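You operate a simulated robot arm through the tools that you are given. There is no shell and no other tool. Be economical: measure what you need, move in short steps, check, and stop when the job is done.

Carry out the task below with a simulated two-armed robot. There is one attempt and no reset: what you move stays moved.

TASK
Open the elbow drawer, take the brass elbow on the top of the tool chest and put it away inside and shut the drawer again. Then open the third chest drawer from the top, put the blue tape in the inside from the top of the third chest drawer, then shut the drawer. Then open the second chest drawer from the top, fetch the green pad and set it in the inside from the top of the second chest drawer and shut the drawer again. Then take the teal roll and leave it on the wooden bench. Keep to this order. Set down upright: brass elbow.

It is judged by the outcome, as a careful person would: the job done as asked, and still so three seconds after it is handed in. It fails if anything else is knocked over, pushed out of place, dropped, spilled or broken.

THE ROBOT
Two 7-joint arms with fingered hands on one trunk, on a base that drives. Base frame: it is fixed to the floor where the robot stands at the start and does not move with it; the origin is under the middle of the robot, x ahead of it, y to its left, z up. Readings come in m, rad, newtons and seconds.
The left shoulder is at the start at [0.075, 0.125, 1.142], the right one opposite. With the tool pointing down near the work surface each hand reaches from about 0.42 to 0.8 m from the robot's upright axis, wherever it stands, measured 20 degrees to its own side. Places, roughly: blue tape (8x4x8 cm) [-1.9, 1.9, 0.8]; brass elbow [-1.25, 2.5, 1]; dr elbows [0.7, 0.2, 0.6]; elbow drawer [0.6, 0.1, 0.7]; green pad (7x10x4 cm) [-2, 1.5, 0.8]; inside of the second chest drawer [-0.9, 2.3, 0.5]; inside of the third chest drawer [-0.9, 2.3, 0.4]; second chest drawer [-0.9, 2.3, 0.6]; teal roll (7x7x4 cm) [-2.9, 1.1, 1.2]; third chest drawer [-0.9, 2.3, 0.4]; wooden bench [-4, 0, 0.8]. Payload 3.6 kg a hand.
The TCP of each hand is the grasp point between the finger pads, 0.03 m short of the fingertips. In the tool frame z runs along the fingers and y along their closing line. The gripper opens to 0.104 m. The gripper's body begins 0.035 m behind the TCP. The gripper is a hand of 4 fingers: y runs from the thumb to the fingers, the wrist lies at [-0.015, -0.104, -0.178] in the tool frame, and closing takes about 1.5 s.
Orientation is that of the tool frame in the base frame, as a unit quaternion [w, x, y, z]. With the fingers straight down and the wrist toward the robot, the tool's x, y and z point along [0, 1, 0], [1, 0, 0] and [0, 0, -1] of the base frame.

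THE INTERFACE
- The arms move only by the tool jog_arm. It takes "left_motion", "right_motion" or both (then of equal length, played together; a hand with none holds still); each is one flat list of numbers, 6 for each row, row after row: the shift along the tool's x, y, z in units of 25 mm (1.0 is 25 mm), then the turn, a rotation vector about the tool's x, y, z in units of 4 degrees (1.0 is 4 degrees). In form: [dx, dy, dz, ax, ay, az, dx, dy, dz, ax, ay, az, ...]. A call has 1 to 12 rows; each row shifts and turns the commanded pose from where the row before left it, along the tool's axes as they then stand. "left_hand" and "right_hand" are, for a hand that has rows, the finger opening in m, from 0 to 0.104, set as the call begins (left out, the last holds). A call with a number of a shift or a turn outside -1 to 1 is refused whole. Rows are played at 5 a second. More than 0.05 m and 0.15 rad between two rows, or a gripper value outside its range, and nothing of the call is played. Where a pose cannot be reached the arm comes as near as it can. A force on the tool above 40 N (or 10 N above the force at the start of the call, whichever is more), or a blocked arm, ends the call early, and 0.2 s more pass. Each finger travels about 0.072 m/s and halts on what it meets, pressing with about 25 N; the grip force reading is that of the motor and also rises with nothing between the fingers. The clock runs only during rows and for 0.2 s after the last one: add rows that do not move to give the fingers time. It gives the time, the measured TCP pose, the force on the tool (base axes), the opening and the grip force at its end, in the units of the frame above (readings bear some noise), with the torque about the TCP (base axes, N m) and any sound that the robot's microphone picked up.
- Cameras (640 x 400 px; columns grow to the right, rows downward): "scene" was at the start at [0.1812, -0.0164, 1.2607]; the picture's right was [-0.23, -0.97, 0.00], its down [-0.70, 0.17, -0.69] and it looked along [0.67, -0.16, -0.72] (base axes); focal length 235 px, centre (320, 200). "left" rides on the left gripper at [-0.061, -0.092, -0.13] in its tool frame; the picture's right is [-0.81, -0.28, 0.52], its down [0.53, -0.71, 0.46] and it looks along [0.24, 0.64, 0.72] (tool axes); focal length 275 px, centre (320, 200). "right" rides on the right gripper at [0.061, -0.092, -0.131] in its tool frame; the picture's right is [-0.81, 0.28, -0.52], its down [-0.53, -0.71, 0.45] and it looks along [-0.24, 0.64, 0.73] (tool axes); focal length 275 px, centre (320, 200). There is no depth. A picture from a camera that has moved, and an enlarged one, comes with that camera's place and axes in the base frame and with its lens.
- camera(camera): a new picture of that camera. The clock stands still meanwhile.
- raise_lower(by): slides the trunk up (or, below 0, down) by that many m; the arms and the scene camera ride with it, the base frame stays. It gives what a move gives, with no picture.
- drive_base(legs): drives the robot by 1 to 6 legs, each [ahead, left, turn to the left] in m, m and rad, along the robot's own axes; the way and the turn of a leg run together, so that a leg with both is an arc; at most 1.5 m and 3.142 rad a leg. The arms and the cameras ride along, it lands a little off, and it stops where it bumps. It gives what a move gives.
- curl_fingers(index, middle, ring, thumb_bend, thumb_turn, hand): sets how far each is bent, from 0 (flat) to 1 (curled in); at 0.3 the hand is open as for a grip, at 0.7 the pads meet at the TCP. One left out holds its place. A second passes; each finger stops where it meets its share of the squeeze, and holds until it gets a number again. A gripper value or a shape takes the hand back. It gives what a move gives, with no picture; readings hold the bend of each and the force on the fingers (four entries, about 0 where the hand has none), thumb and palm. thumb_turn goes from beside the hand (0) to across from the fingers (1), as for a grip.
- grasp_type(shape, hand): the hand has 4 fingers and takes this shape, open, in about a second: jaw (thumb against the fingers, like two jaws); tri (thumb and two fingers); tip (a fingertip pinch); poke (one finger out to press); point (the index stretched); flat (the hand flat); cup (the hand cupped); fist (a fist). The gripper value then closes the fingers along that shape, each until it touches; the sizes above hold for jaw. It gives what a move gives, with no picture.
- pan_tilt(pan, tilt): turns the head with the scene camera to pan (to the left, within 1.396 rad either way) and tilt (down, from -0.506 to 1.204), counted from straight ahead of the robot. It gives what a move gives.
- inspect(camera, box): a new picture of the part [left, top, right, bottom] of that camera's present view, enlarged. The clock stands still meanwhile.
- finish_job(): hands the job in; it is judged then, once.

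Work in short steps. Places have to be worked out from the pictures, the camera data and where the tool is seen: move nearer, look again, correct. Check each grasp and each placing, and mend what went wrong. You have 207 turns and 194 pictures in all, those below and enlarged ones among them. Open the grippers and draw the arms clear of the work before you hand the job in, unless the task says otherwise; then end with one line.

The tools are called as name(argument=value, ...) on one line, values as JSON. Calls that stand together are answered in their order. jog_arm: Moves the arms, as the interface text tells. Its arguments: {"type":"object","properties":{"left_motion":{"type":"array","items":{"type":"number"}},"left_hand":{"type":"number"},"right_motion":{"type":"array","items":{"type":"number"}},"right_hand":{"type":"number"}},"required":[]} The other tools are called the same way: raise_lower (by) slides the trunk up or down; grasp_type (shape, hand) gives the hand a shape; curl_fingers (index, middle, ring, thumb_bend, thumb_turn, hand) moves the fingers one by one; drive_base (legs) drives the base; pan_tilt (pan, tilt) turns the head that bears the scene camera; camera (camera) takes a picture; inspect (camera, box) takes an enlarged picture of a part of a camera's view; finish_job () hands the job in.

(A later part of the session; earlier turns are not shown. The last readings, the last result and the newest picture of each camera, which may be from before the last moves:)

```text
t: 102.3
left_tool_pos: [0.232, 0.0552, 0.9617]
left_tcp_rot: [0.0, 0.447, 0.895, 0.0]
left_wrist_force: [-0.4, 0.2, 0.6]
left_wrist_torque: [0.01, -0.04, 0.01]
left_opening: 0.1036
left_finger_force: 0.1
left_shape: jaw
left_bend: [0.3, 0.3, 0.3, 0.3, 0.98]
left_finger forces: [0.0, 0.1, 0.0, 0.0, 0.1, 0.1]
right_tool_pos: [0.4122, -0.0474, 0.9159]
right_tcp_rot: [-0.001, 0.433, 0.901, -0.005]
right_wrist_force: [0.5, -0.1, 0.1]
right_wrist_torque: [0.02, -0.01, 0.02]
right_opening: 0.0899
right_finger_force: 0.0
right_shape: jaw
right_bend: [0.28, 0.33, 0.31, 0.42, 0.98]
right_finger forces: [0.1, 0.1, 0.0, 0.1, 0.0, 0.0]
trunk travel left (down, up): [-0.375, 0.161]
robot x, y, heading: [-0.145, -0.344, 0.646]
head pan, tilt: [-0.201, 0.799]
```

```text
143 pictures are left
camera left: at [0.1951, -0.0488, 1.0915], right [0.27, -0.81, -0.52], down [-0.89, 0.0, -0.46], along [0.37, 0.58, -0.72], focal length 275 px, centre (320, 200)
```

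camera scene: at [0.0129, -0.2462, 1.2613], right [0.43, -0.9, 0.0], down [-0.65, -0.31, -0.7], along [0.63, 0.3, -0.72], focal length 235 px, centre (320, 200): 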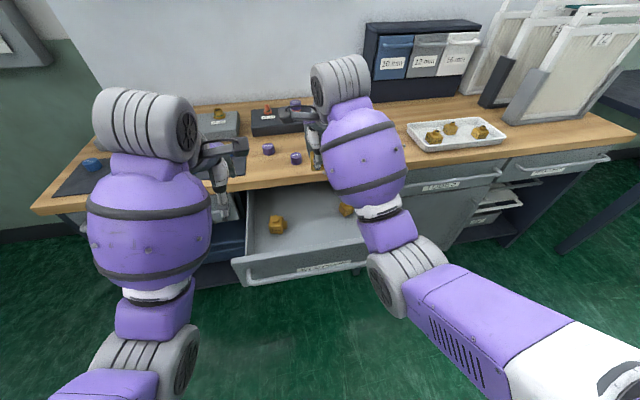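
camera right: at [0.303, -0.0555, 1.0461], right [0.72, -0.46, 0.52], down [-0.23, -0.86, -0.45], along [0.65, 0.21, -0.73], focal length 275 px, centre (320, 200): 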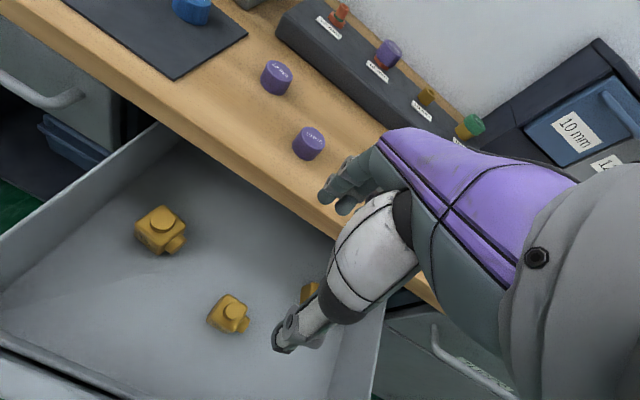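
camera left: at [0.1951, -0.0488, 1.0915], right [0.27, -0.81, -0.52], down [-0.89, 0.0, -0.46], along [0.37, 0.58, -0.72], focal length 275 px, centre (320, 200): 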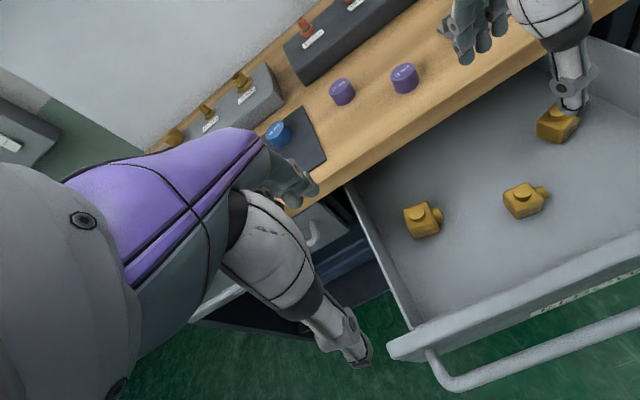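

The elbow stands upright in the drawer. To shut it, I back off 0.35 m, pitch the hand forward, make a fist and lower it to bar height.

drive_base(legs=[[-0.38, 0, 0]])

jog_arm(right_motion=[0, 0, 0, -1, 0, 0, 0, 0, 0, -1, 0, 0, 0, 0, 0, -1, 0, 0, 0, 0, 0, -1, 0, 0, 0, 0, 0, -1, 0, 0, 0, 0, 0, -1, 0, 0, 0, 0, 0, -1, 0, 0, 0, 0, 0, -1, 0, 0, 0, 0, 0, -1, 0, 0, 0, 0, 0, -1, 0, 0, 0, 0, 0, -1, 0, 0, 0, 0, 0, -1, 0, 0])

jog_arm(right_motion=[0, 0, 0, -1, 0, 0, 0, 0, 0, -1, 0, 0, 0, 0, 0, -1, 0, 0, 0, -0.866, 0.5, 0, 0, 0, 0, -0.866, 0.5, 0, 0, 0, 0, -0.866, 0.5, 0, 0, 0, 0, -0.866, 0.5, 0, 0, 0, 0, -0.866, 0.5, 0, 0, 0, 0, -0.866, 0.5, 0, 0, 0, 0, -0.866, 0.5, 0, 0, 0])

grasp_type(hand="right", shape="fist")

camera(camera="right")

camera(camera="scene")

```text
t: 104.2
left_tool_pos: [0.0328, -0.0875, 0.9602]
left_tcp_rot: [0.0, 0.445, 0.896, -0.001]
left_wrist_force: [0.4, -0.4, 0.3]
left_wrist_torque: [-0.02, 0.0, -0.05]
left_opening: 0.1037
left_finger_force: 0.0
left_shape: jaw
left_bend: [0.3, 0.3, 0.3, 0.3, 0.98]
left_finger forces: [0.0, 0.1, 0.0, 0.0, 0.0, 0.1]
right_tool_pos: [0.2126, -0.1889, 0.914]
right_tcp_rot: [-0.002, 0.431, 0.902, -0.006]
right_wrist_force: [0.6, 1.9, 0.2]
right_wrist_torque: [0.01, 0.03, 0.01]
right_opening: 0.0898
right_finger_force: 0.0
right_shape: jaw
right_bend: [0.28, 0.33, 0.31, 0.42, 0.98]
right_finger forces: [0.0, 0.0, 0.0, 0.0, 0.0, 0.0]
trunk travel left (down, up): [-0.375, 0.161]
robot x, y, heading: [-0.3446, -0.4892, 0.645]
head pan, tilt: [-0.201, 0.799]
stopped in leg 1: the robot was blocked; the commanded pose is now the measured one
```

```text
t: 106.8
left_tool_pos: [0.0316, -0.0903, 0.9607]
left_tcp_rot: [-0.001, 0.444, 0.896, 0.0]
left_wrist_force: [-0.1, 0.0, -0.1]
left_wrist_torque: [0.03, -0.03, 0.01]
left_opening: 0.1036
left_finger_force: 0.0
left_shape: jaw
left_bend: [0.3, 0.3, 0.3, 0.3, 0.98]
left_finger forces: [0.1, 0.0, 0.0, 0.1, 0.0, 0.0]
right_tool_pos: [0.2113, -0.1896, 0.9162]
right_tcp_rot: [0.174, 0.394, 0.827, 0.363]
right_wrist_force: [-0.5, -0.7, 0.0]
right_wrist_torque: [-0.05, 0.0, 0.02]
right_opening: 0.09
right_finger_force: 0.0
right_shape: jaw
right_bend: [0.28, 0.33, 0.31, 0.42, 0.98]
right_finger forces: [0.0, 0.1, 0.0, 0.0, 0.0, 0.0]
trunk travel left (down, up): [-0.375, 0.161]
robot x, y, heading: [-0.3426, -0.4937, 0.647]
head pan, tilt: [-0.201, 0.799]
```

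```text
t: 109.0
left_tool_pos: [0.032, -0.0896, 0.9603]
left_tcp_rot: [0.0, 0.444, 0.896, 0.0]
left_wrist_force: [-0.6, 0.3, -0.7]
left_wrist_torque: [-0.04, 0.03, -0.02]
left_opening: 0.1037
left_finger_force: 0.0
left_shape: jaw
left_bend: [0.3, 0.3, 0.3, 0.3, 0.98]
left_finger forces: [0.0, 0.0, 0.1, 0.0, 0.0, 0.0]
right_tool_pos: [0.2124, -0.1934, 0.7401]
right_tcp_rot: [0.215, 0.373, 0.784, 0.448]
right_wrist_force: [1.4, 1.0, -0.1]
right_wrist_torque: [-0.04, 0.04, 0.01]
right_opening: 0.09
right_finger_force: 0.0
right_shape: jaw
right_bend: [0.28, 0.33, 0.31, 0.42, 0.98]
right_finger forces: [0.0, 0.0, 0.0, 0.1, 0.0, 0.0]
trunk travel left (down, up): [-0.375, 0.161]
robot x, y, heading: [-0.3463, -0.4922, 0.65]
head pan, tilt: [-0.201, 0.799]
```

```text
t: 109.9
left_tool_pos: [0.0311, -0.0894, 0.9609]
left_tcp_rot: [0.0, 0.445, 0.896, 0.0]
left_wrist_force: [-0.1, 1.6, 0.0]
left_wrist_torque: [-0.01, -0.03, 0.0]
left_opening: 0.1037
left_finger_force: 0.1
left_shape: jaw
left_bend: [0.3, 0.3, 0.3, 0.3, 0.98]
left_finger forces: [0.1, 0.0, 0.0, 0.0, 0.1, 0.0]
right_tool_pos: [0.2113, -0.1927, 0.7417]
right_tcp_rot: [0.214, 0.374, 0.784, 0.447]
right_wrist_force: [-0.2, -0.8, 0.4]
right_wrist_torque: [-0.01, 0.04, 0.01]
right_opening: 0.0
right_finger_force: 0.0
right_shape: fist
right_bend: [1.0, 1.0, 1.0, 0.85, 0.85]
right_finger forces: [0.0, 0.0, 0.1, 0.0, 0.0, 0.0]
trunk travel left (down, up): [-0.375, 0.161]
robot x, y, heading: [-0.3394, -0.4943, 0.645]
head pan, tilt: [-0.201, 0.799]
```

```text
142 pictures are left
camera right: at [0.0498, -0.2456, 0.7275], right [0.27, -0.82, 0.5], down [0.36, -0.4, -0.84], along [0.89, 0.41, 0.19], focal length 275 px, centre (320, 200)
```

right: 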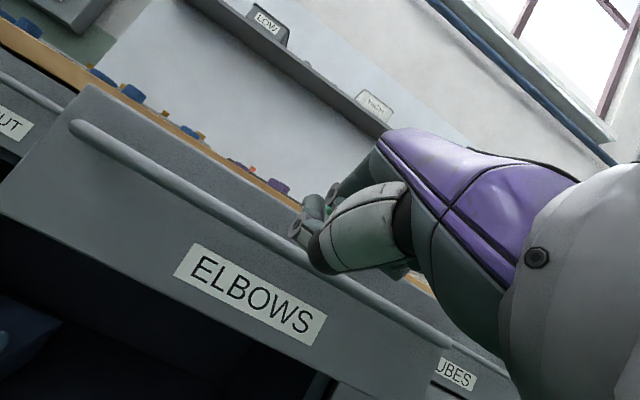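

```text
141 pictures are left
camera scene: at [-0.1859, -0.392, 1.2613], right [0.43, -0.9, 0.0], down [-0.65, -0.31, -0.7], along [0.63, 0.3, -0.72], focal length 235 px, centre (320, 200)
```

scene: 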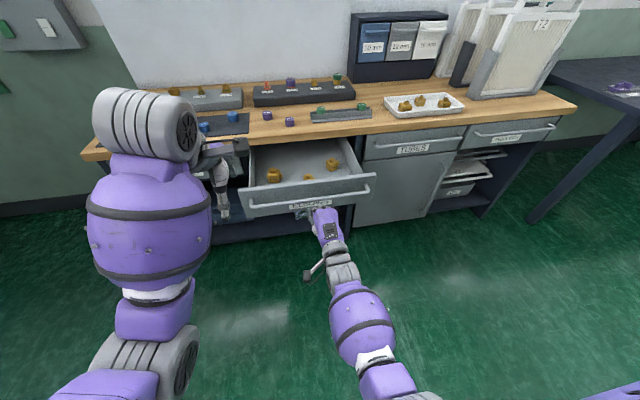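

Driving back I was blocked by something behind. I look to the rear right and rear left before going on.

pan_tilt(pan=-1.39, tilt=0.7)

camera(camera="scene")

pan_tilt(pan=1.39, tilt=0.7)

camera(camera="scene")

```text
t: 111.3
left_tool_pos: [0.0311, -0.0899, 0.9617]
left_tcp_rot: [0.0, 0.444, 0.896, 0.0]
left_wrist_force: [0.2, -0.3, -0.4]
left_wrist_torque: [0.0, 0.02, 0.0]
left_opening: 0.1038
left_finger_force: 0.1
left_shape: jaw
left_bend: [0.3, 0.3, 0.3, 0.3, 0.98]
left_finger forces: [0.1, 0.0, 0.0, 0.0, 0.1, 0.0]
right_tool_pos: [0.2106, -0.1926, 0.7408]
right_tcp_rot: [0.214, 0.374, 0.784, 0.447]
right_wrist_force: [0.7, -0.1, -0.4]
right_wrist_torque: [-0.02, 0.0, 0.01]
right_opening: 0.0
right_finger_force: 0.0
right_shape: fist
right_bend: [1.0, 1.0, 1.0, 0.85, 0.85]
right_finger forces: [0.1, 0.0, 0.1, 0.0, 0.0, 0.1]
trunk travel left (down, up): [-0.375, 0.161]
robot x, y, heading: [-0.3433, -0.4899, 0.65]
head pan, tilt: [-1.389, 0.7]
```

```text
140 pictures are left
camera scene: at [-0.1958, -0.4842, 1.2696], right [-0.67, -0.74, 0.0], down [-0.48, 0.43, -0.76], along [0.57, -0.52, -0.64], focal length 235 px, centre (320, 200)
```

scene: 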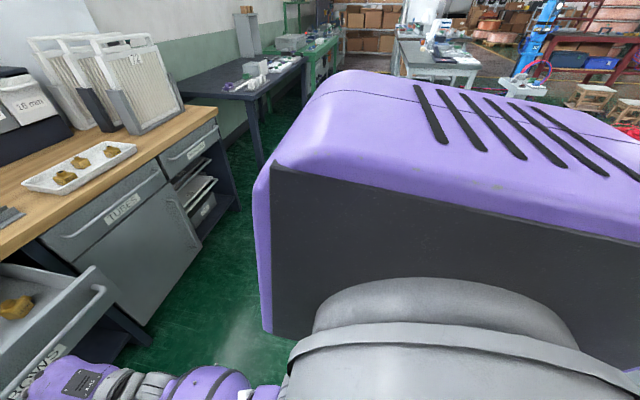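

```text
t: 113.7
left_tool_pos: [0.0323, -0.0901, 0.961]
left_tcp_rot: [0.0, 0.445, 0.895, -0.001]
left_wrist_force: [-0.1, -0.3, 0.9]
left_wrist_torque: [0.0, 0.03, -0.02]
left_opening: 0.1038
left_finger_force: 0.0
left_shape: jaw
left_bend: [0.3, 0.3, 0.3, 0.3, 0.98]
left_finger forces: [0.0, 0.0, 0.0, 0.0, 0.0, 0.1]
right_tool_pos: [0.2112, -0.1931, 0.7416]
right_tcp_rot: [0.214, 0.374, 0.784, 0.447]
right_wrist_force: [-0.4, -0.1, -0.2]
right_wrist_torque: [-0.03, 0.0, 0.04]
right_opening: 0.0
right_finger_force: 0.0
right_shape: fist
right_bend: [1.0, 1.0, 1.0, 0.85, 0.85]
right_finger forces: [0.0, 0.0, 0.1, 0.0, 0.0, 0.0]
trunk travel left (down, up): [-0.375, 0.161]
robot x, y, heading: [-0.3372, -0.4922, 0.649]
head pan, tilt: [1.389, 0.7]
```

```text
139 pictures are left
camera scene: at [-0.2968, -0.3511, 1.2696], right [0.89, 0.45, 0.0], down [0.29, -0.58, -0.76], along [-0.34, 0.68, -0.64], focal length 235 px, centre (320, 200)
```

scene: 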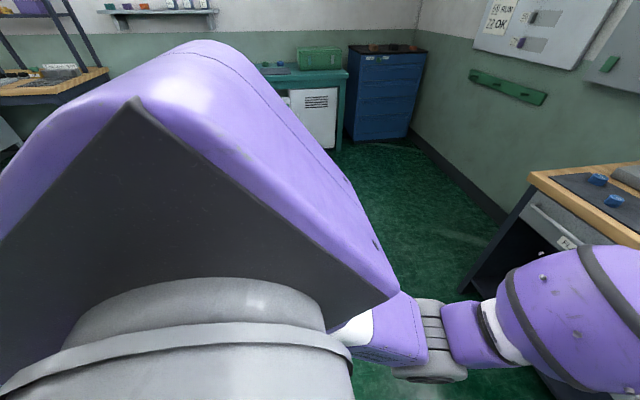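

I can't see behind the torso, so I'll avoid that spot. The fist is just ahead of the bar; I drive forward to push the drawer shut.

drive_base(legs=[[0.2, 0, 0]])

pan_tilt(pan=-0.2, tilt=0.8)

camera(camera="scene")

```text
t: 115.3
left_tool_pos: [0.1935, 0.0339, 0.9596]
left_tcp_rot: [0.0, 0.445, 0.896, 0.001]
left_wrist_force: [0.2, -0.4, 0.5]
left_wrist_torque: [-0.02, -0.02, -0.01]
left_opening: 0.1038
left_finger_force: 0.1
left_shape: jaw
left_bend: [0.3, 0.3, 0.3, 0.3, 0.98]
left_finger forces: [0.0, 0.0, 0.0, 0.0, 0.0, 0.0]
right_tool_pos: [0.3738, -0.0687, 0.7401]
right_tcp_rot: [0.214, 0.373, 0.784, 0.447]
right_wrist_force: [-0.8, -0.8, 0.9]
right_wrist_torque: [-0.01, 0.07, 0.01]
right_opening: 0.0003
right_finger_force: 0.0
right_shape: fist
right_bend: [1.0, 1.0, 1.0, 0.86, 0.85]
right_finger forces: [0.1, 0.0, 0.0, 0.0, 2.9, 0.1]
trunk travel left (down, up): [-0.375, 0.161]
robot x, y, heading: [-0.1806, -0.366, 0.651]
head pan, tilt: [1.389, 0.7]
```

```text
t: 117.0
left_tool_pos: [0.1925, 0.034, 0.9606]
left_tcp_rot: [0.0, 0.445, 0.896, 0.001]
left_wrist_force: [-0.4, -0.5, 0.2]
left_wrist_torque: [-0.01, -0.05, 0.0]
left_opening: 0.1035
left_finger_force: 0.1
left_shape: jaw
left_bend: [0.3, 0.3, 0.3, 0.3, 0.98]
left_finger forces: [0.0, 0.0, 0.0, 0.0, 0.0, 0.1]
right_tool_pos: [0.3724, -0.0692, 0.7408]
right_tcp_rot: [0.213, 0.373, 0.784, 0.447]
right_wrist_force: [0.7, -0.3, 0.0]
right_wrist_torque: [0.0, -0.02, 0.04]
right_opening: 0.0002
right_finger_force: 0.1
right_shape: fist
right_bend: [1.0, 1.0, 1.0, 0.86, 0.85]
right_finger forces: [0.0, 0.0, 0.0, 0.1, 0.0, 0.0]
trunk travel left (down, up): [-0.375, 0.161]
robot x, y, heading: [-0.1791, -0.3708, 0.648]
head pan, tilt: [-0.201, 0.799]
```

```text
138 pictures are left
camera scene: at [-0.0237, -0.2684, 1.2613], right [0.44, -0.9, 0.0], down [-0.65, -0.31, -0.7], along [0.63, 0.3, -0.72], focal length 235 px, centre (320, 200)
```

scene: 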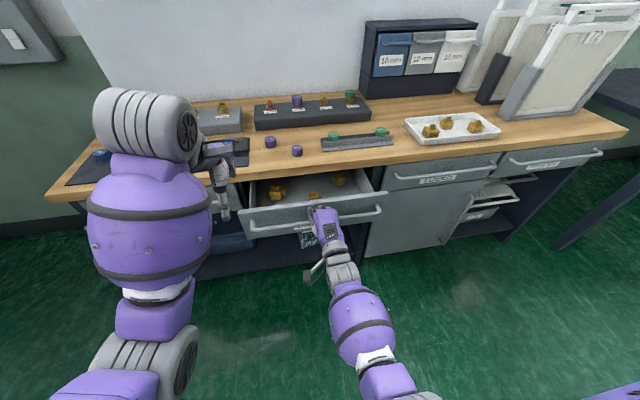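

It slides in smoothly, elbows still standing. Another push.

drive_base(legs=[[0.16, 0, 0]])

camera(camera="scene")

```text
t: 118.4
left_tool_pos: [0.3121, 0.1243, 0.9612]
left_tcp_rot: [0.0, 0.444, 0.896, 0.0]
left_wrist_force: [0.2, -0.7, 0.0]
left_wrist_torque: [-0.01, 0.0, -0.02]
left_opening: 0.1037
left_finger_force: 0.1
left_shape: jaw
left_bend: [0.3, 0.3, 0.3, 0.3, 0.98]
left_finger forces: [0.1, 0.1, 0.1, 0.0, 0.0, 0.0]
right_tool_pos: [0.4893, 0.0198, 0.7417]
right_tcp_rot: [0.215, 0.373, 0.781, 0.452]
right_wrist_force: [-6.3, -5.0, 2.7]
right_wrist_torque: [0.13, -0.15, 0.15]
right_opening: 0.0958
right_finger_force: 0.1
right_shape: fist
right_bend: [1.0, 1.0, 1.0, 0.89, 0.85]
right_finger forces: [0.0, 0.0, 0.0, 0.1, 9.3, 0.0]
trunk travel left (down, up): [-0.375, 0.161]
robot x, y, heading: [-0.0611, -0.2749, 0.648]
head pan, tilt: [-0.201, 0.799]
stopped in leg 1: the force on the tool passed its limit at 118 N (the readings are from after the stop); the commanded pose is now the measured one
```

```text
137 pictures are left
camera scene: at [0.0949, -0.1784, 1.2615], right [0.43, -0.9, 0.0], down [-0.65, -0.31, -0.7], along [0.63, 0.3, -0.72], focal length 235 px, centre (320, 200)
```

scene: 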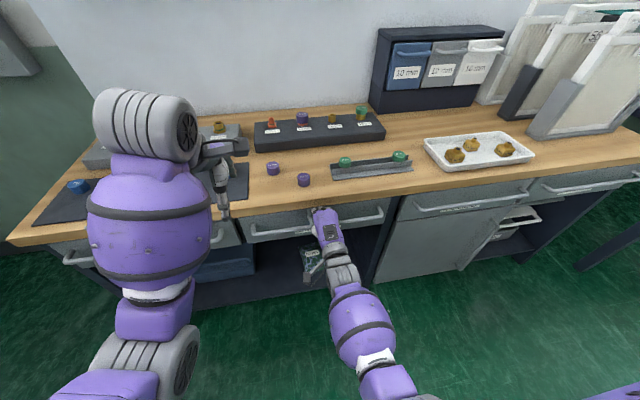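

It came to a hard stop. I check the face is flush.

inspect(camera="scene", box=[200, 160, 520, 300])

drive_base(legs=[[-0.12, 0, 0]])

inspect(camera="scene", box=[200, 120, 520, 300])

```text
2.00 times, centred on (360, 230) of scene
camera zoom: at [0.0949, -0.1784, 1.2615], right [0.43, -0.9, 0.0], down [-0.65, -0.31, -0.7], along [0.63, 0.3, -0.72], focal length 470 px, centre (240, 140)
```

zoom: 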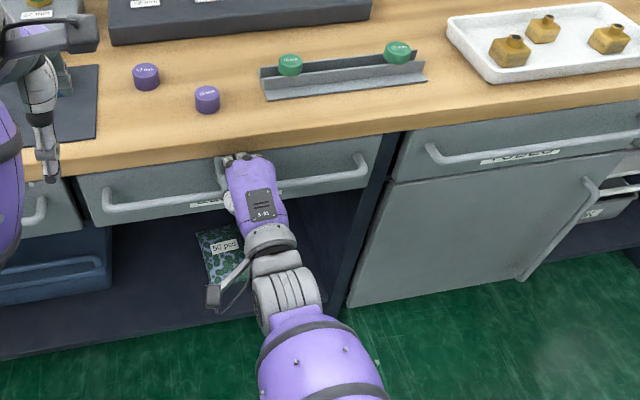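

```text
t: 119.7
left_tool_pos: [0.2136, 0.0495, 0.961]
left_tcp_rot: [-0.001, 0.445, 0.895, -0.001]
left_wrist_force: [-0.2, 0.0, -0.4]
left_wrist_torque: [0.0, -0.02, -0.03]
left_opening: 0.1039
left_finger_force: 0.2
left_shape: jaw
left_bend: [0.3, 0.3, 0.3, 0.3, 0.98]
left_finger forces: [0.0, 0.0, 0.0, 0.1, 0.0, 0.0]
right_tool_pos: [0.3918, -0.0548, 0.7412]
right_tcp_rot: [0.215, 0.374, 0.782, 0.45]
right_wrist_force: [-0.3, 0.2, 0.2]
right_wrist_torque: [-0.05, 0.0, 0.01]
right_opening: 0.0001
right_finger_force: 0.0
right_shape: fist
right_bend: [1.0, 1.0, 1.0, 0.86, 0.85]
right_finger forces: [0.1, 0.0, 0.0, 0.0, 0.1, 0.0]
trunk travel left (down, up): [-0.375, 0.161]
robot x, y, heading: [-0.1604, -0.3502, 0.649]
head pan, tilt: [-0.201, 0.799]
```

```text
2.00 times, centred on (360, 210) of scene
camera zoom: at [-0.003, -0.2529, 1.2615], right [0.43, -0.9, 0.0], down [-0.65, -0.31, -0.7], along [0.63, 0.3, -0.72], focal length 470 px, centre (240, 180)
```

zoom: 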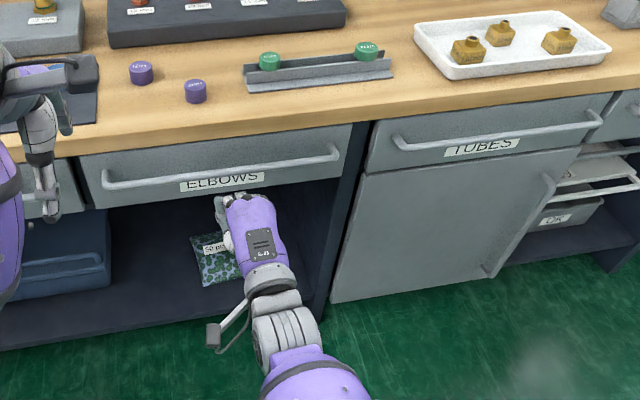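

The drawer sits flush and shut. Next the chest: I back off a little, slide along the bench, turn to the chest, and shift right to line the right hand up with the drawer bars.

drive_base(legs=[[-0.1, 0, 0], [0, 1.25, 0], [0, 0, 1.57], [0, -0.85, 0]])

pan_tilt(pan=-0.2, tilt=0.6)

camera(camera="scene")

```text
t: 143.0
left_tool_pos: [-0.7343, 1.4765, 0.9601]
left_tcp_rot: [0.0, -0.314, 0.949, 0.0]
left_wrist_force: [-0.2, -0.1, -1.3]
left_wrist_torque: [-0.04, 0.0, -0.02]
left_opening: 0.1037
left_finger_force: 0.1
left_shape: jaw
left_bend: [0.3, 0.3, 0.3, 0.3, 0.98]
left_finger forces: [0.1, 0.0, 0.0, 0.1, 0.0, 0.0]
right_tool_pos: [-0.6283, 1.6527, 0.7407]
right_tcp_rot: [-0.165, -0.286, 0.818, 0.471]
right_wrist_force: [0.5, -0.2, 0.2]
right_wrist_torque: [-0.01, -0.02, 0.0]
right_opening: 0.0
right_finger_force: 0.0
right_shape: fist
right_bend: [1.0, 1.0, 1.0, 0.86, 0.85]
right_finger forces: [0.0, 0.1, 0.1, 0.0, 0.0, 0.0]
trunk travel left (down, up): [-0.375, 0.161]
robot x, y, heading: [-0.337, 1.0974, 2.208]
head pan, tilt: [-0.201, 0.799]
```

```text
t: 143.7
left_tool_pos: [-0.7349, 1.4761, 0.9598]
left_tcp_rot: [-0.001, -0.313, 0.95, 0.0]
left_wrist_force: [-0.6, 0.1, 0.5]
left_wrist_torque: [-0.01, 0.03, 0.0]
left_opening: 0.104
left_finger_force: 0.0
left_shape: jaw
left_bend: [0.3, 0.3, 0.3, 0.3, 0.98]
left_finger forces: [0.1, 0.0, 0.1, 0.0, 0.1, 0.0]
right_tool_pos: [-0.6278, 1.6526, 0.7412]
right_tcp_rot: [-0.165, -0.285, 0.819, 0.47]
right_wrist_force: [-0.3, -0.2, 0.7]
right_wrist_torque: [-0.03, 0.0, 0.01]
right_opening: 0.0
right_finger_force: 0.0
right_shape: fist
right_bend: [1.0, 1.0, 1.0, 0.86, 0.85]
right_finger forces: [0.1, 0.0, 0.0, 0.0, 0.0, 0.1]
trunk travel left (down, up): [-0.375, 0.161]
robot x, y, heading: [-0.3369, 1.102, 2.211]
head pan, tilt: [-0.201, 0.6]
```

```text
134 pictures are left
camera scene: at [-0.4344, 1.2637, 1.2781], right [0.91, 0.42, 0.0], down [0.24, -0.51, -0.82], along [-0.35, 0.75, -0.57], focal length 235 px, centre (320, 200)
```

scene: 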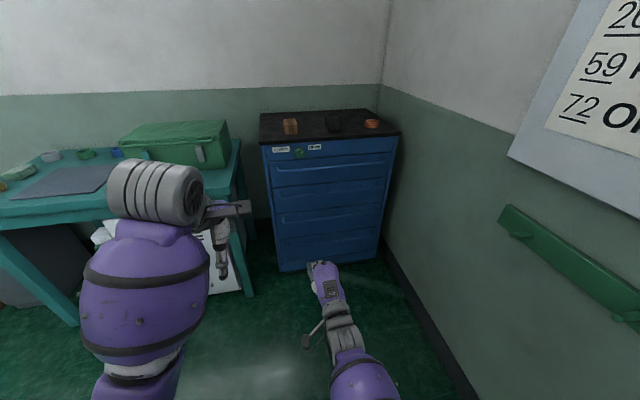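

I zoom in on the chest front to fix the bar positions.

inspect(camera="scene", box=[240, 90, 420, 290])

```text
2.00 times, centred on (330, 190) of scene
camera zoom: at [-0.4344, 1.2637, 1.2781], right [0.91, 0.42, 0.0], down [0.24, -0.51, -0.82], along [-0.35, 0.75, -0.57], focal length 470 px, centre (300, 220)
```

zoom: 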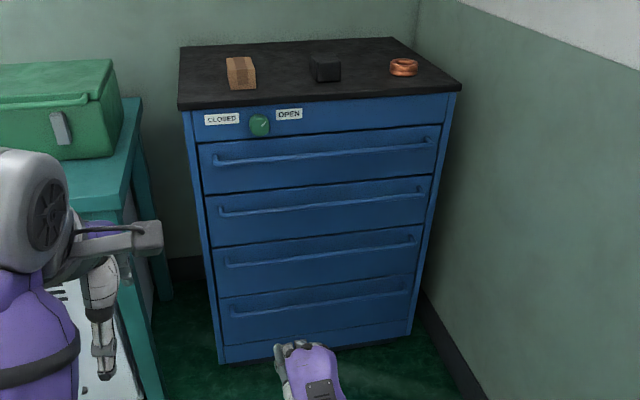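

Bars: third at z≈0.475, second z≈0.635, both at depth f≈2.245 spanning r .42–.93. I lift and pull back the left hand, open the right hand, and lower the trunk 0.265.

jog_arm(left_motion=[0, -0.4, -0.8, 0, 0, 0, 0, -0.4, -0.8, 0, 0, 0, 0, -0.4, -0.8, 0, 0, 0, 0, -0.4, -0.8, 0, 0, 0, 0, -0.4, -0.8, 0, 0, 0, 0, -0.4, -0.8, 0, 0, 0, 0, -0.4, -0.8, 0, 0, 0, 0, -0.4, -0.8, 0, 0, 0, 0, -0.4, -0.8, 0, 0, 0, 0, -0.4, -0.8, 0, 0, 0])

grasp_type(hand="right", shape="jaw")

raise_lower(by=-0.265)

drive_base(legs=[[0.3, -0.13, 0]])

camera(camera="right")

camera(camera="scene")

```text
t: 145.9
left_tool_pos: [-0.7511, 1.5012, 1.0361]
left_tcp_rot: [0.0, -0.314, 0.949, 0.0]
left_wrist_force: [0.5, 0.2, -0.2]
left_wrist_torque: [-0.02, 0.03, -0.03]
left_opening: 0.1037
left_finger_force: 0.1
left_shape: jaw
left_bend: [0.3, 0.3, 0.3, 0.3, 0.98]
left_finger forces: [0.0, 0.0, 0.0, 0.1, 0.0, 0.1]
left hand out of reach, approached as far as the arm can: row 2, 3, 4, 5, 6, 7, 8, 9, 10
right_tool_pos: [-0.6283, 1.6523, 0.7413]
right_tcp_rot: [-0.166, -0.285, 0.818, 0.471]
right_wrist_force: [-0.8, 0.4, 0.3]
right_wrist_torque: [-0.01, 0.0, -0.01]
right_opening: 0.0
right_finger_force: 0.2
right_shape: fist
right_bend: [1.0, 1.0, 1.0, 0.86, 0.85]
right_finger forces: [0.0, 0.0, 0.1, 0.0, 0.0, 0.0]
trunk travel left (down, up): [-0.375, 0.161]
robot x, y, heading: [-0.3369, 1.0996, 2.213]
head pan, tilt: [-0.201, 0.6]
```

```text
t: 146.8
left_tool_pos: [-0.7494, 1.502, 1.0352]
left_tcp_rot: [0.0, -0.313, 0.95, 0.001]
left_wrist_force: [0.6, -0.6, 0.3]
left_wrist_torque: [-0.02, -0.04, 0.0]
left_opening: 0.1041
left_finger_force: 0.1
left_shape: jaw
left_bend: [0.3, 0.3, 0.3, 0.3, 0.98]
left_finger forces: [0.1, 0.0, 0.0, 0.1, 0.0, 0.0]
right_tool_pos: [-0.6276, 1.652, 0.7397]
right_tcp_rot: [-0.165, -0.285, 0.818, 0.471]
right_wrist_force: [-0.2, 1.5, 0.8]
right_wrist_torque: [-0.03, -0.02, -0.01]
right_opening: 0.1035
right_finger_force: 0.1
right_shape: jaw
right_bend: [0.3, 0.3, 0.3, 0.3, 0.97]
right_finger forces: [0.1, 0.0, 0.0, 0.0, 0.1, 0.0]
trunk travel left (down, up): [-0.375, 0.161]
robot x, y, heading: [-0.3356, 1.1008, 2.208]
head pan, tilt: [-0.201, 0.6]
```

```text
t: 149.5
left_tool_pos: [-0.7632, 1.5187, 0.6508]
left_tcp_rot: [0.036, -0.312, 0.943, -0.113]
left_wrist_force: [-0.1, 0.1, -0.3]
left_wrist_torque: [0.0, 0.01, 0.02]
left_opening: 0.1042
left_finger_force: 0.0
left_shape: jaw
left_bend: [0.3, 0.3, 0.3, 0.3, 0.98]
left_finger forces: [0.0, 0.0, 0.1, 0.0, 0.0, 0.1]
right_tool_pos: [-0.6288, 1.6532, 0.4756]
right_tcp_rot: [-0.164, -0.284, 0.819, 0.471]
right_wrist_force: [0.1, 0.4, -0.1]
right_wrist_torque: [-0.02, -0.02, -0.01]
right_opening: 0.1037
right_finger_force: 0.1
right_shape: jaw
right_bend: [0.3, 0.3, 0.3, 0.3, 0.97]
right_finger forces: [0.0, 0.0, 0.1, 0.0, 0.0, 0.1]
trunk travel left (down, up): [-0.11, 0.426]
robot x, y, heading: [-0.3377, 1.0995, 2.213]
head pan, tilt: [-0.201, 0.6]
```

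```text
t: 151.7
left_tool_pos: [-0.8404, 1.8308, 0.6504]
left_tcp_rot: [0.038, -0.315, 0.942, -0.111]
left_wrist_force: [-0.2, -0.1, 0.5]
left_wrist_torque: [0.02, -0.01, -0.01]
left_opening: 0.1037
left_finger_force: 0.1
left_shape: jaw
left_bend: [0.3, 0.3, 0.3, 0.3, 0.98]
left_finger forces: [0.1, 0.1, 0.1, 0.0, 0.1, 0.1]
right_tool_pos: [-0.7065, 1.9665, 0.4755]
right_tcp_rot: [-0.166, -0.287, 0.818, 0.471]
right_wrist_force: [0.5, -0.2, 0.7]
right_wrist_torque: [0.01, 0.0, 0.01]
right_opening: 0.1039
right_finger_force: 0.1
right_shape: jaw
right_bend: [0.3, 0.3, 0.3, 0.3, 0.97]
right_finger forces: [0.0, 0.1, 0.0, 0.1, 0.0, 0.1]
trunk travel left (down, up): [-0.11, 0.426]
robot x, y, heading: [-0.4148, 1.4149, 2.216]
head pan, tilt: [-0.201, 0.6]
```

```text
132 pictures are left
camera right: at [-0.6544, 1.8031, 0.4611], right [0.83, 0.27, 0.5], down [0.39, 0.36, -0.85], along [-0.4, 0.89, 0.19], focal length 275 px, centre (320, 200)
```

right: 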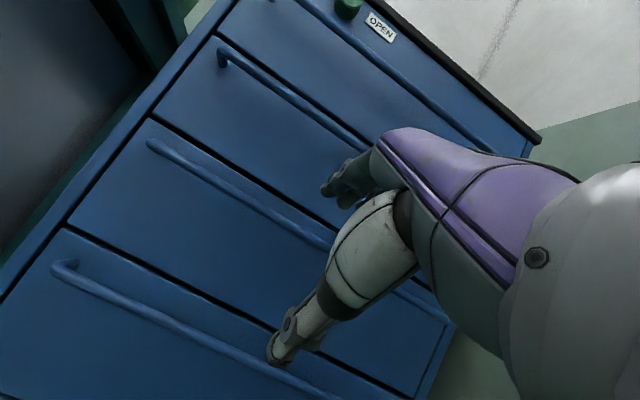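

```text
131 pictures are left
camera scene: at [-0.5566, 1.6399, 0.9991], right [0.9, 0.43, 0.0], down [0.24, -0.51, -0.82], along [-0.35, 0.74, -0.57], focal length 235 px, centre (320, 200)
```

scene: 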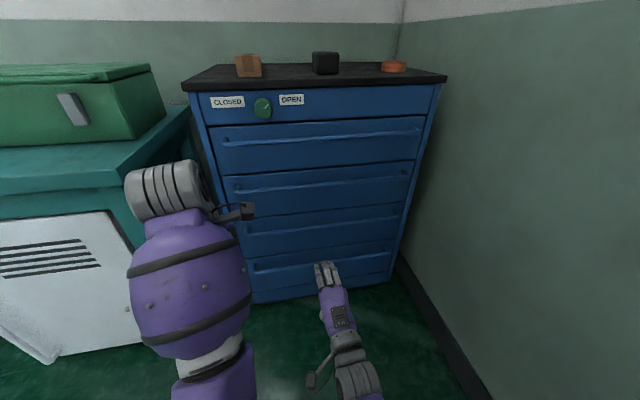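

The third bar lies at z≈0.485, just where the right hand is heading. The left hand sagged to z 0.65 and would meet the chest, so I lift and withdraw it first.

jog_arm(left_motion=[0, -0.6, -0.8, 1, 0, 0, 0, -0.6, -0.8, 1, 0, 0, 0, -0.6, -0.8, 1, 0, 0, 0, -0.6, -0.8, 0, 0, 0, 0, -0.6, -0.8, 0, 0, 0, 0, -0.6, -0.8, 0, 0, 0, 0, -0.6, -0.8, 0, 0, 0])

camera(camera="scene")

```text
t: 153.3
left_tool_pos: [-0.899, 1.8903, 0.7233]
left_tcp_rot: [0.071, -0.31, 0.925, -0.209]
left_wrist_force: [-0.6, 0.2, 1.2]
left_wrist_torque: [0.0, -0.01, 0.01]
left_opening: 0.104
left_finger_force: 0.0
left_shape: jaw
left_bend: [0.3, 0.3, 0.3, 0.3, 0.98]
left_finger forces: [0.1, 0.0, 0.1, 0.0, 0.0, 0.0]
left hand out of reach, approached as far as the arm can: row 1, 2, 3, 4, 5, 6, 7
right_tool_pos: [-0.7063, 1.9662, 0.4756]
right_tcp_rot: [-0.166, -0.287, 0.818, 0.47]
right_wrist_force: [-0.6, 0.2, -0.4]
right_wrist_torque: [0.05, -0.04, -0.01]
right_opening: 0.1038
right_finger_force: 0.0
right_shape: jaw
right_bend: [0.3, 0.3, 0.3, 0.3, 0.97]
right_finger forces: [0.0, 0.0, 0.0, 0.0, 0.0, 0.0]
trunk travel left (down, up): [-0.11, 0.426]
robot x, y, heading: [-0.4135, 1.4145, 2.213]
head pan, tilt: [-0.201, 0.6]
```

```text
130 pictures are left
camera scene: at [-0.5565, 1.6397, 0.9991], right [0.9, 0.43, 0.0], down [0.24, -0.51, -0.83], along [-0.35, 0.75, -0.56], focal length 235 px, centre (320, 200)
```

scene: 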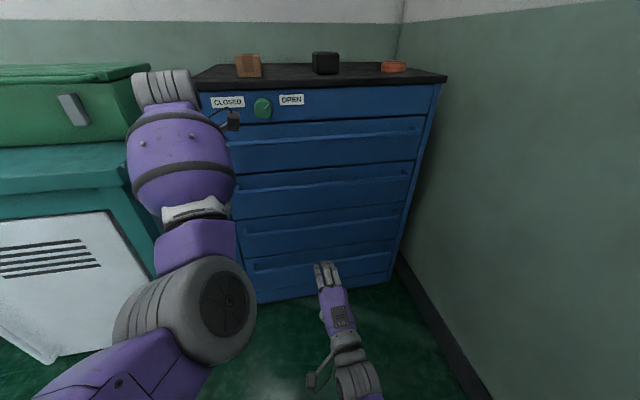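

The left arm's command had gone out of its reach, making it swing outward. I bring the command back to a reachable pose (lower, a bit more forward).

jog_arm(left_motion=[0, 0.6, 0.8, 0, 0, 0, 0, 0.6, 0.8, 0, 0, 0, 0, 0.6, 0.8, 0, 0, 0, 0, 0.6, 0.8, 0, 0, 0, 0, 0.6, 0.8, -1, 0, 0, 0, 0.6, 0.8, -1, 0, 0, 0, 0.6, 0.8, -1, 0, 0, 0, 0, 0.9, 0, 0, 0, 0, 0, 0.9, 0, 0, 0, 0, 0, 0.9, 0, 0, 0, 0, 0, 0.9, 0, 0, 0])

camera(camera="scene")

```text
t: 155.7
left_tool_pos: [-0.9103, 1.9052, 0.4645]
left_tcp_rot: [0.037, -0.314, 0.942, -0.111]
left_wrist_force: [-0.2, -0.5, -0.6]
left_wrist_torque: [-0.02, -0.02, -0.03]
left_opening: 0.104
left_finger_force: 0.1
left_shape: jaw
left_bend: [0.3, 0.3, 0.3, 0.3, 0.98]
left_finger forces: [0.0, 0.1, 0.1, 0.0, 0.1, 0.1]
right_tool_pos: [-0.7071, 1.9661, 0.4762]
right_tcp_rot: [-0.167, -0.287, 0.817, 0.471]
right_wrist_force: [-0.8, -0.3, 0.7]
right_wrist_torque: [0.0, 0.01, -0.03]
right_opening: 0.1036
right_finger_force: 0.1
right_shape: jaw
right_bend: [0.3, 0.3, 0.3, 0.3, 0.97]
right_finger forces: [0.0, 0.0, 0.1, 0.1, 0.0, 0.0]
trunk travel left (down, up): [-0.11, 0.426]
robot x, y, heading: [-0.4129, 1.4157, 2.213]
head pan, tilt: [-0.201, 0.6]
```

```text
129 pictures are left
camera scene: at [-0.5566, 1.6398, 0.9991], right [0.9, 0.43, 0.0], down [0.24, -0.51, -0.83], along [-0.35, 0.74, -0.56], focal length 235 px, centre (320, 200)
```

scene: 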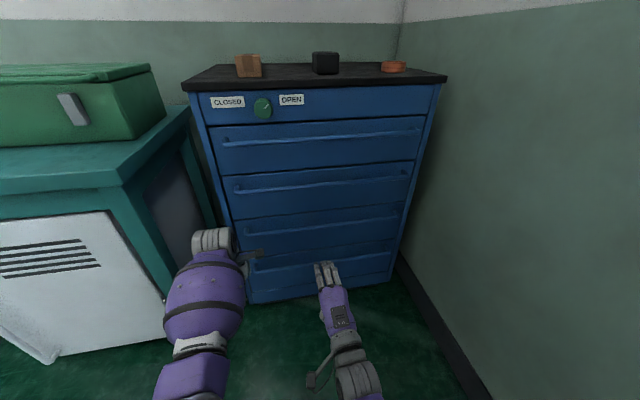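

The left hand now obeys. I bring it back toward the robot and to the left, out of the drawer's path.

jog_arm(left_motion=[0.6, -0.9, 0, 0, 0, 0, 0.6, -0.9, 0, 0, 0, 0, 0.6, -0.9, 0, 0, 0, 0, 0.6, -0.9, 0, 0, 0, 0, 0.6, -0.9, 0, 0, 0, 0, 0.6, -0.9, 0, 0, 0, 0, 0.6, -0.5, -0.6, 0, 0, 0, 0.6, -0.5, -0.6, 0, 0, 0, 0.6, 0, -0.6, 0, 0, 0, 0.6, 0, -0.6, 0, 0, 0])

camera(camera="scene")

```text
t: 157.9
left_tool_pos: [-0.9453, 1.7024, 0.5613]
left_tcp_rot: [0.036, -0.315, 0.942, -0.112]
left_wrist_force: [0.6, -0.4, -0.2]
left_wrist_torque: [0.01, -0.03, 0.01]
left_opening: 0.1039
left_finger_force: 0.0
left_shape: jaw
left_bend: [0.3, 0.3, 0.3, 0.3, 0.98]
left_finger forces: [0.0, 0.0, 0.1, 0.0, 0.0, 0.1]
right_tool_pos: [-0.7063, 1.9661, 0.4758]
right_tcp_rot: [-0.166, -0.287, 0.818, 0.47]
right_wrist_force: [-0.1, -0.3, 0.2]
right_wrist_torque: [0.06, -0.04, -0.02]
right_opening: 0.1034
right_finger_force: 0.0
right_shape: jaw
right_bend: [0.3, 0.3, 0.3, 0.3, 0.97]
right_finger forces: [0.1, 0.0, 0.1, 0.0, 0.1, 0.0]
trunk travel left (down, up): [-0.11, 0.426]
robot x, y, heading: [-0.4123, 1.4164, 2.218]
head pan, tilt: [-0.201, 0.6]
```

```text
128 pictures are left
camera scene: at [-0.5566, 1.6398, 0.9991], right [0.9, 0.43, 0.0], down [0.24, -0.51, -0.83], along [-0.35, 0.74, -0.56], focal length 235 px, centre (320, 200)
```

scene: 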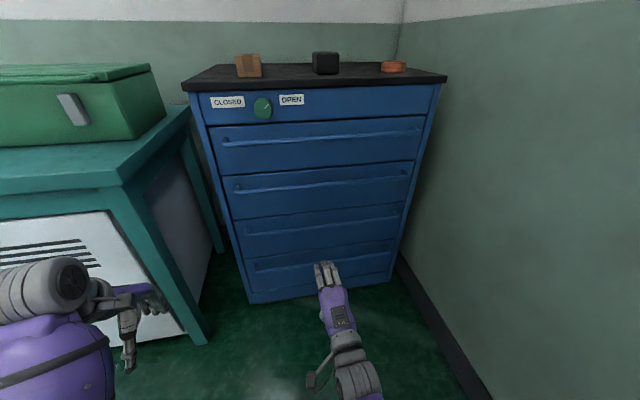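

The left hand would meet the table leg if I drive ahead, so I pull it back another 0.15 m.

jog_arm(left_motion=[0, -0.98, -0.2, 0, 0, 0, 0, -0.98, -0.2, 0, 0, 0, 0, -0.98, -0.2, 0, 0, 0, 0, -0.98, -0.2, 0, 0, 0, 0, -0.98, -0.2, 0, 0, 0, 0, -0.98, -0.2, 0, 0, 0])

drive_base(legs=[[0.15, 0, 0]])

camera(camera="right")

```text
t: 159.3
left_tool_pos: [-0.8695, 1.5977, 0.6242]
left_tcp_rot: [0.037, -0.315, 0.942, -0.113]
left_wrist_force: [0.0, 0.2, 0.6]
left_wrist_torque: [-0.01, -0.02, 0.05]
left_opening: 0.1039
left_finger_force: 0.1
left_shape: jaw
left_bend: [0.3, 0.3, 0.3, 0.3, 0.98]
left_finger forces: [0.0, 0.0, 0.0, 0.0, 0.0, 0.0]
left hand out of reach, approached as far as the arm can: row 6
right_tool_pos: [-0.7064, 1.9653, 0.4752]
right_tcp_rot: [-0.166, -0.287, 0.818, 0.47]
right_wrist_force: [-0.4, 0.3, -0.5]
right_wrist_torque: [0.01, 0.01, -0.01]
right_opening: 0.1038
right_finger_force: 0.1
right_shape: jaw
right_bend: [0.3, 0.3, 0.3, 0.3, 0.97]
right_finger forces: [0.0, 0.1, 0.0, 0.0, 0.0, 0.0]
trunk travel left (down, up): [-0.11, 0.426]
robot x, y, heading: [-0.4109, 1.4148, 2.21]
head pan, tilt: [-0.201, 0.6]
```

```text
t: 160.6
left_tool_pos: [-0.9602, 1.7192, 0.6249]
left_tcp_rot: [0.037, -0.314, 0.942, -0.111]
left_wrist_force: [0.4, -0.4, -0.2]
left_wrist_torque: [-0.02, 0.01, 0.0]
left_opening: 0.104
left_finger_force: 0.1
left_shape: jaw
left_bend: [0.3, 0.3, 0.3, 0.3, 0.98]
left_finger forces: [0.0, 0.0, 0.0, 0.1, 0.0, 0.0]
right_tool_pos: [-0.7962, 2.0879, 0.4752]
right_tcp_rot: [-0.166, -0.287, 0.818, 0.471]
right_wrist_force: [0.5, -0.4, 0.5]
right_wrist_torque: [-0.03, 0.0, -0.02]
right_opening: 0.1037
right_finger_force: 0.0
right_shape: jaw
right_bend: [0.3, 0.3, 0.3, 0.3, 0.97]
right_finger forces: [0.0, 0.1, 0.0, 0.1, 0.1, 0.0]
trunk travel left (down, up): [-0.11, 0.426]
robot x, y, heading: [-0.5012, 1.5348, 2.217]
head pan, tilt: [-0.201, 0.6]
```

```text
127 pictures are left
camera right: at [-0.7449, 1.9246, 0.461], right [0.83, 0.27, 0.5], down [0.39, 0.36, -0.85], along [-0.4, 0.89, 0.19], focal length 275 px, centre (320, 200)
```

right: 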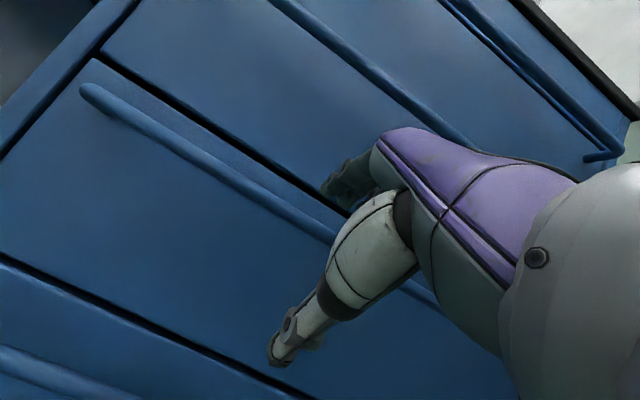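

Gap to the bar ≈0.095 and the bar is ~9 mm above the TCP. I raise 9 mm, set 0.09 opening, and advance 0.07.

jog_arm(right_motion=[0, 0.31, -0.18, 0, 0, 0, 0, 0.5, 0.866, 0, 0, 0, 0, 0.5, 0.866, 0, 0, 0, 0, 0.4, 0.7, 0, 0, 0], right_hand=0.09)

camera(camera="right")

inspect(camera="scene", box=[230, 180, 430, 320])

```text
t: 161.6
left_tool_pos: [-0.9577, 1.7185, 0.6254]
left_tcp_rot: [0.038, -0.314, 0.942, -0.11]
left_wrist_force: [0.4, -0.1, -0.5]
left_wrist_torque: [-0.04, -0.04, -0.04]
left_opening: 0.104
left_finger_force: 0.1
left_shape: jaw
left_bend: [0.3, 0.3, 0.3, 0.3, 0.98]
left_finger forces: [0.1, 0.0, 0.1, 0.1, 0.0, 0.0]
right_tool_pos: [-0.8402, 2.14, 0.4864]
right_tcp_rot: [-0.167, -0.286, 0.817, 0.472]
right_wrist_force: [23.1, -31.3, 8.0]
right_wrist_torque: [1.23, 0.89, -0.11]
right_opening: 0.0862
right_finger_force: 0.0
right_shape: jaw
right_bend: [0.28, 0.34, 0.32, 0.41, 0.98]
right_finger forces: [24.2, 12.9, 3.0, 0.1, 0.0, 0.0]
trunk travel left (down, up): [-0.11, 0.426]
robot x, y, heading: [-0.5049, 1.5364, 2.216]
head pan, tilt: [-0.201, 0.6]
```

```text
126 pictures are left
camera right: at [-0.7883, 1.9767, 0.4711], right [0.83, 0.26, 0.49], down [0.39, 0.36, -0.85], along [-0.4, 0.89, 0.2], focal length 275 px, centre (320, 200)
```

right: 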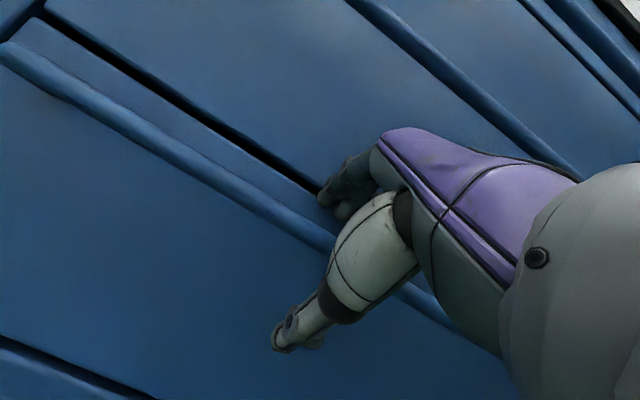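

```text
2.86 times, centred on (330, 250) of scene
camera zoom: at [-0.6451, 1.7584, 1.0], right [0.9, 0.43, 0.0], down [0.24, -0.51, -0.83], along [-0.35, 0.75, -0.56], focal length 672 px, centre (291, 57)
```

zoom: 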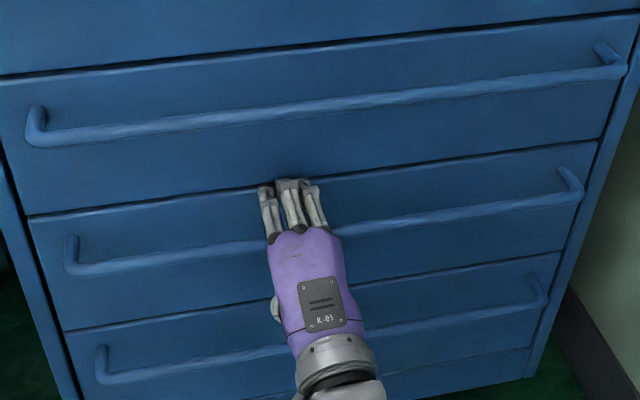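

Fingertips touch the drawer face over the third bar, as before. I back 3 mm and close.

jog_arm(right_motion=[0, -0.1, -0.17, 0, 0, 0, 0, 0, 0, 0, 0, 0, 0, 0, 0, 0, 0, 0, 0, 0, 0, 0, 0, 0, 0, 0, 0, 0, 0, 0, 0, 0, 0, 0, 0, 0, 0, 0, 0, 0, 0, 0, 0, 0, 0, 0, 0, 0, 0, 0, 0, 0, 0, 0], right_hand=0)

drive_base(legs=[[-0.1, 0, 0]])

camera(camera="scene")

```text
t: 163.6
left_tool_pos: [-0.9598, 1.7205, 0.6234]
left_tcp_rot: [0.038, -0.314, 0.942, -0.112]
left_wrist_force: [0.0, 0.1, 0.3]
left_wrist_torque: [0.03, -0.01, 0.01]
left_opening: 0.1038
left_finger_force: 0.0
left_shape: jaw
left_bend: [0.3, 0.3, 0.3, 0.3, 0.98]
left_finger forces: [0.1, 0.0, 0.0, 0.1, 0.0, 0.0]
right_tool_pos: [-0.8374, 2.1375, 0.4825]
right_tcp_rot: [-0.165, -0.286, 0.818, 0.47]
right_wrist_force: [5.1, -7.0, -14.6]
right_wrist_torque: [0.2, 0.25, 0.0]
right_opening: 0.0242
right_finger_force: 24.9
right_shape: jaw
right_bend: [0.25, 0.47, 0.4, 0.44, 1.0]
right_finger forces: [14.8, 0.0, 0.0, 0.0, 31.6, 0.0]
trunk travel left (down, up): [-0.11, 0.426]
robot x, y, heading: [-0.5038, 1.5372, 2.218]
head pan, tilt: [-0.201, 0.6]
```

```text
t: 164.8
left_tool_pos: [-0.9015, 1.6422, 0.6243]
left_tcp_rot: [0.038, -0.314, 0.942, -0.113]
left_wrist_force: [-0.1, 0.4, 0.3]
left_wrist_torque: [-0.02, 0.04, 0.0]
left_opening: 0.1039
left_finger_force: 0.0
left_shape: jaw
left_bend: [0.3, 0.3, 0.3, 0.3, 0.98]
left_finger forces: [0.0, 0.1, 0.1, 0.0, 0.1, 0.1]
right_tool_pos: [-0.7766, 2.0596, 0.4792]
right_tcp_rot: [-0.164, -0.288, 0.821, 0.466]
right_wrist_force: [-0.7, -1.3, -24.9]
right_wrist_torque: [-0.18, -0.25, 0.05]
right_opening: 0.0128
right_finger_force: 24.4
right_shape: jaw
right_bend: [0.74, 0.47, 0.4, 0.45, 1.0]
right_finger forces: [0.1, 0.0, 0.0, 0.0, 24.1, 0.0]
trunk travel left (down, up): [-0.11, 0.426]
robot x, y, heading: [-0.4432, 1.4563, 2.213]
head pan, tilt: [-0.201, 0.6]
```

```text
124 pictures are left
camera scene: at [-0.5885, 1.6837, 0.9986], right [0.9, 0.43, 0.0], down [0.24, -0.51, -0.82], along [-0.35, 0.75, -0.57], focal length 235 px, centre (320, 200)
```

scene: 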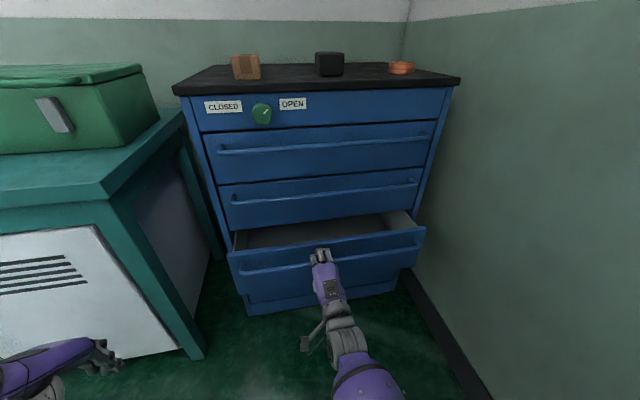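

The third drawer comes out. I pull another 0.22 m.

drive_base(legs=[[-0.22, 0, 0]])

camera(camera="scene")

```text
t: 166.5
left_tool_pos: [-0.7706, 1.4698, 0.6254]
left_tcp_rot: [0.036, -0.309, 0.944, -0.112]
left_wrist_force: [0.5, -0.4, -0.4]
left_wrist_torque: [0.01, -0.02, 0.01]
left_opening: 0.1041
left_finger_force: 0.0
left_shape: jaw
left_bend: [0.3, 0.3, 0.3, 0.3, 0.98]
left_finger forces: [0.0, 0.0, 0.0, 0.1, 0.0, 0.0]
right_tool_pos: [-0.6443, 1.8868, 0.4831]
right_tcp_rot: [-0.164, -0.284, 0.82, 0.469]
right_wrist_force: [0.6, -0.3, 0.4]
right_wrist_torque: [0.04, 0.01, -0.02]
right_opening: 0.0145
right_finger_force: 25.0
right_shape: jaw
right_bend: [0.74, 0.47, 0.4, 0.57, 1.0]
right_finger forces: [0.0, 0.0, 0.0, 0.0, 0.1, 0.0]
trunk travel left (down, up): [-0.11, 0.426]
robot x, y, heading: [-0.3129, 1.2883, 2.208]
head pan, tilt: [-0.201, 0.6]
```

```text
123 pictures are left
camera scene: at [-0.4566, 1.5086, 0.9993], right [0.91, 0.42, 0.0], down [0.24, -0.51, -0.83], along [-0.35, 0.75, -0.56], focal length 235 px, centre (320, 200)
```

scene: 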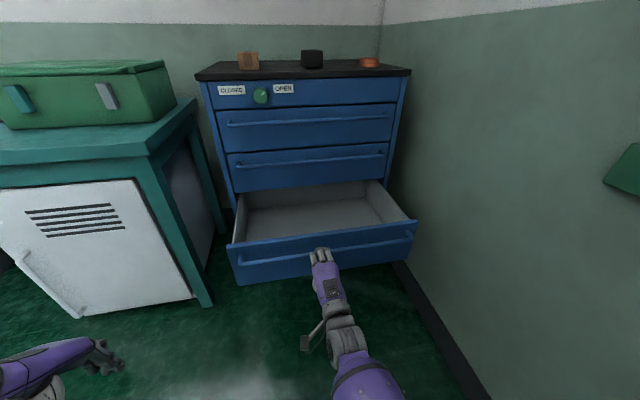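

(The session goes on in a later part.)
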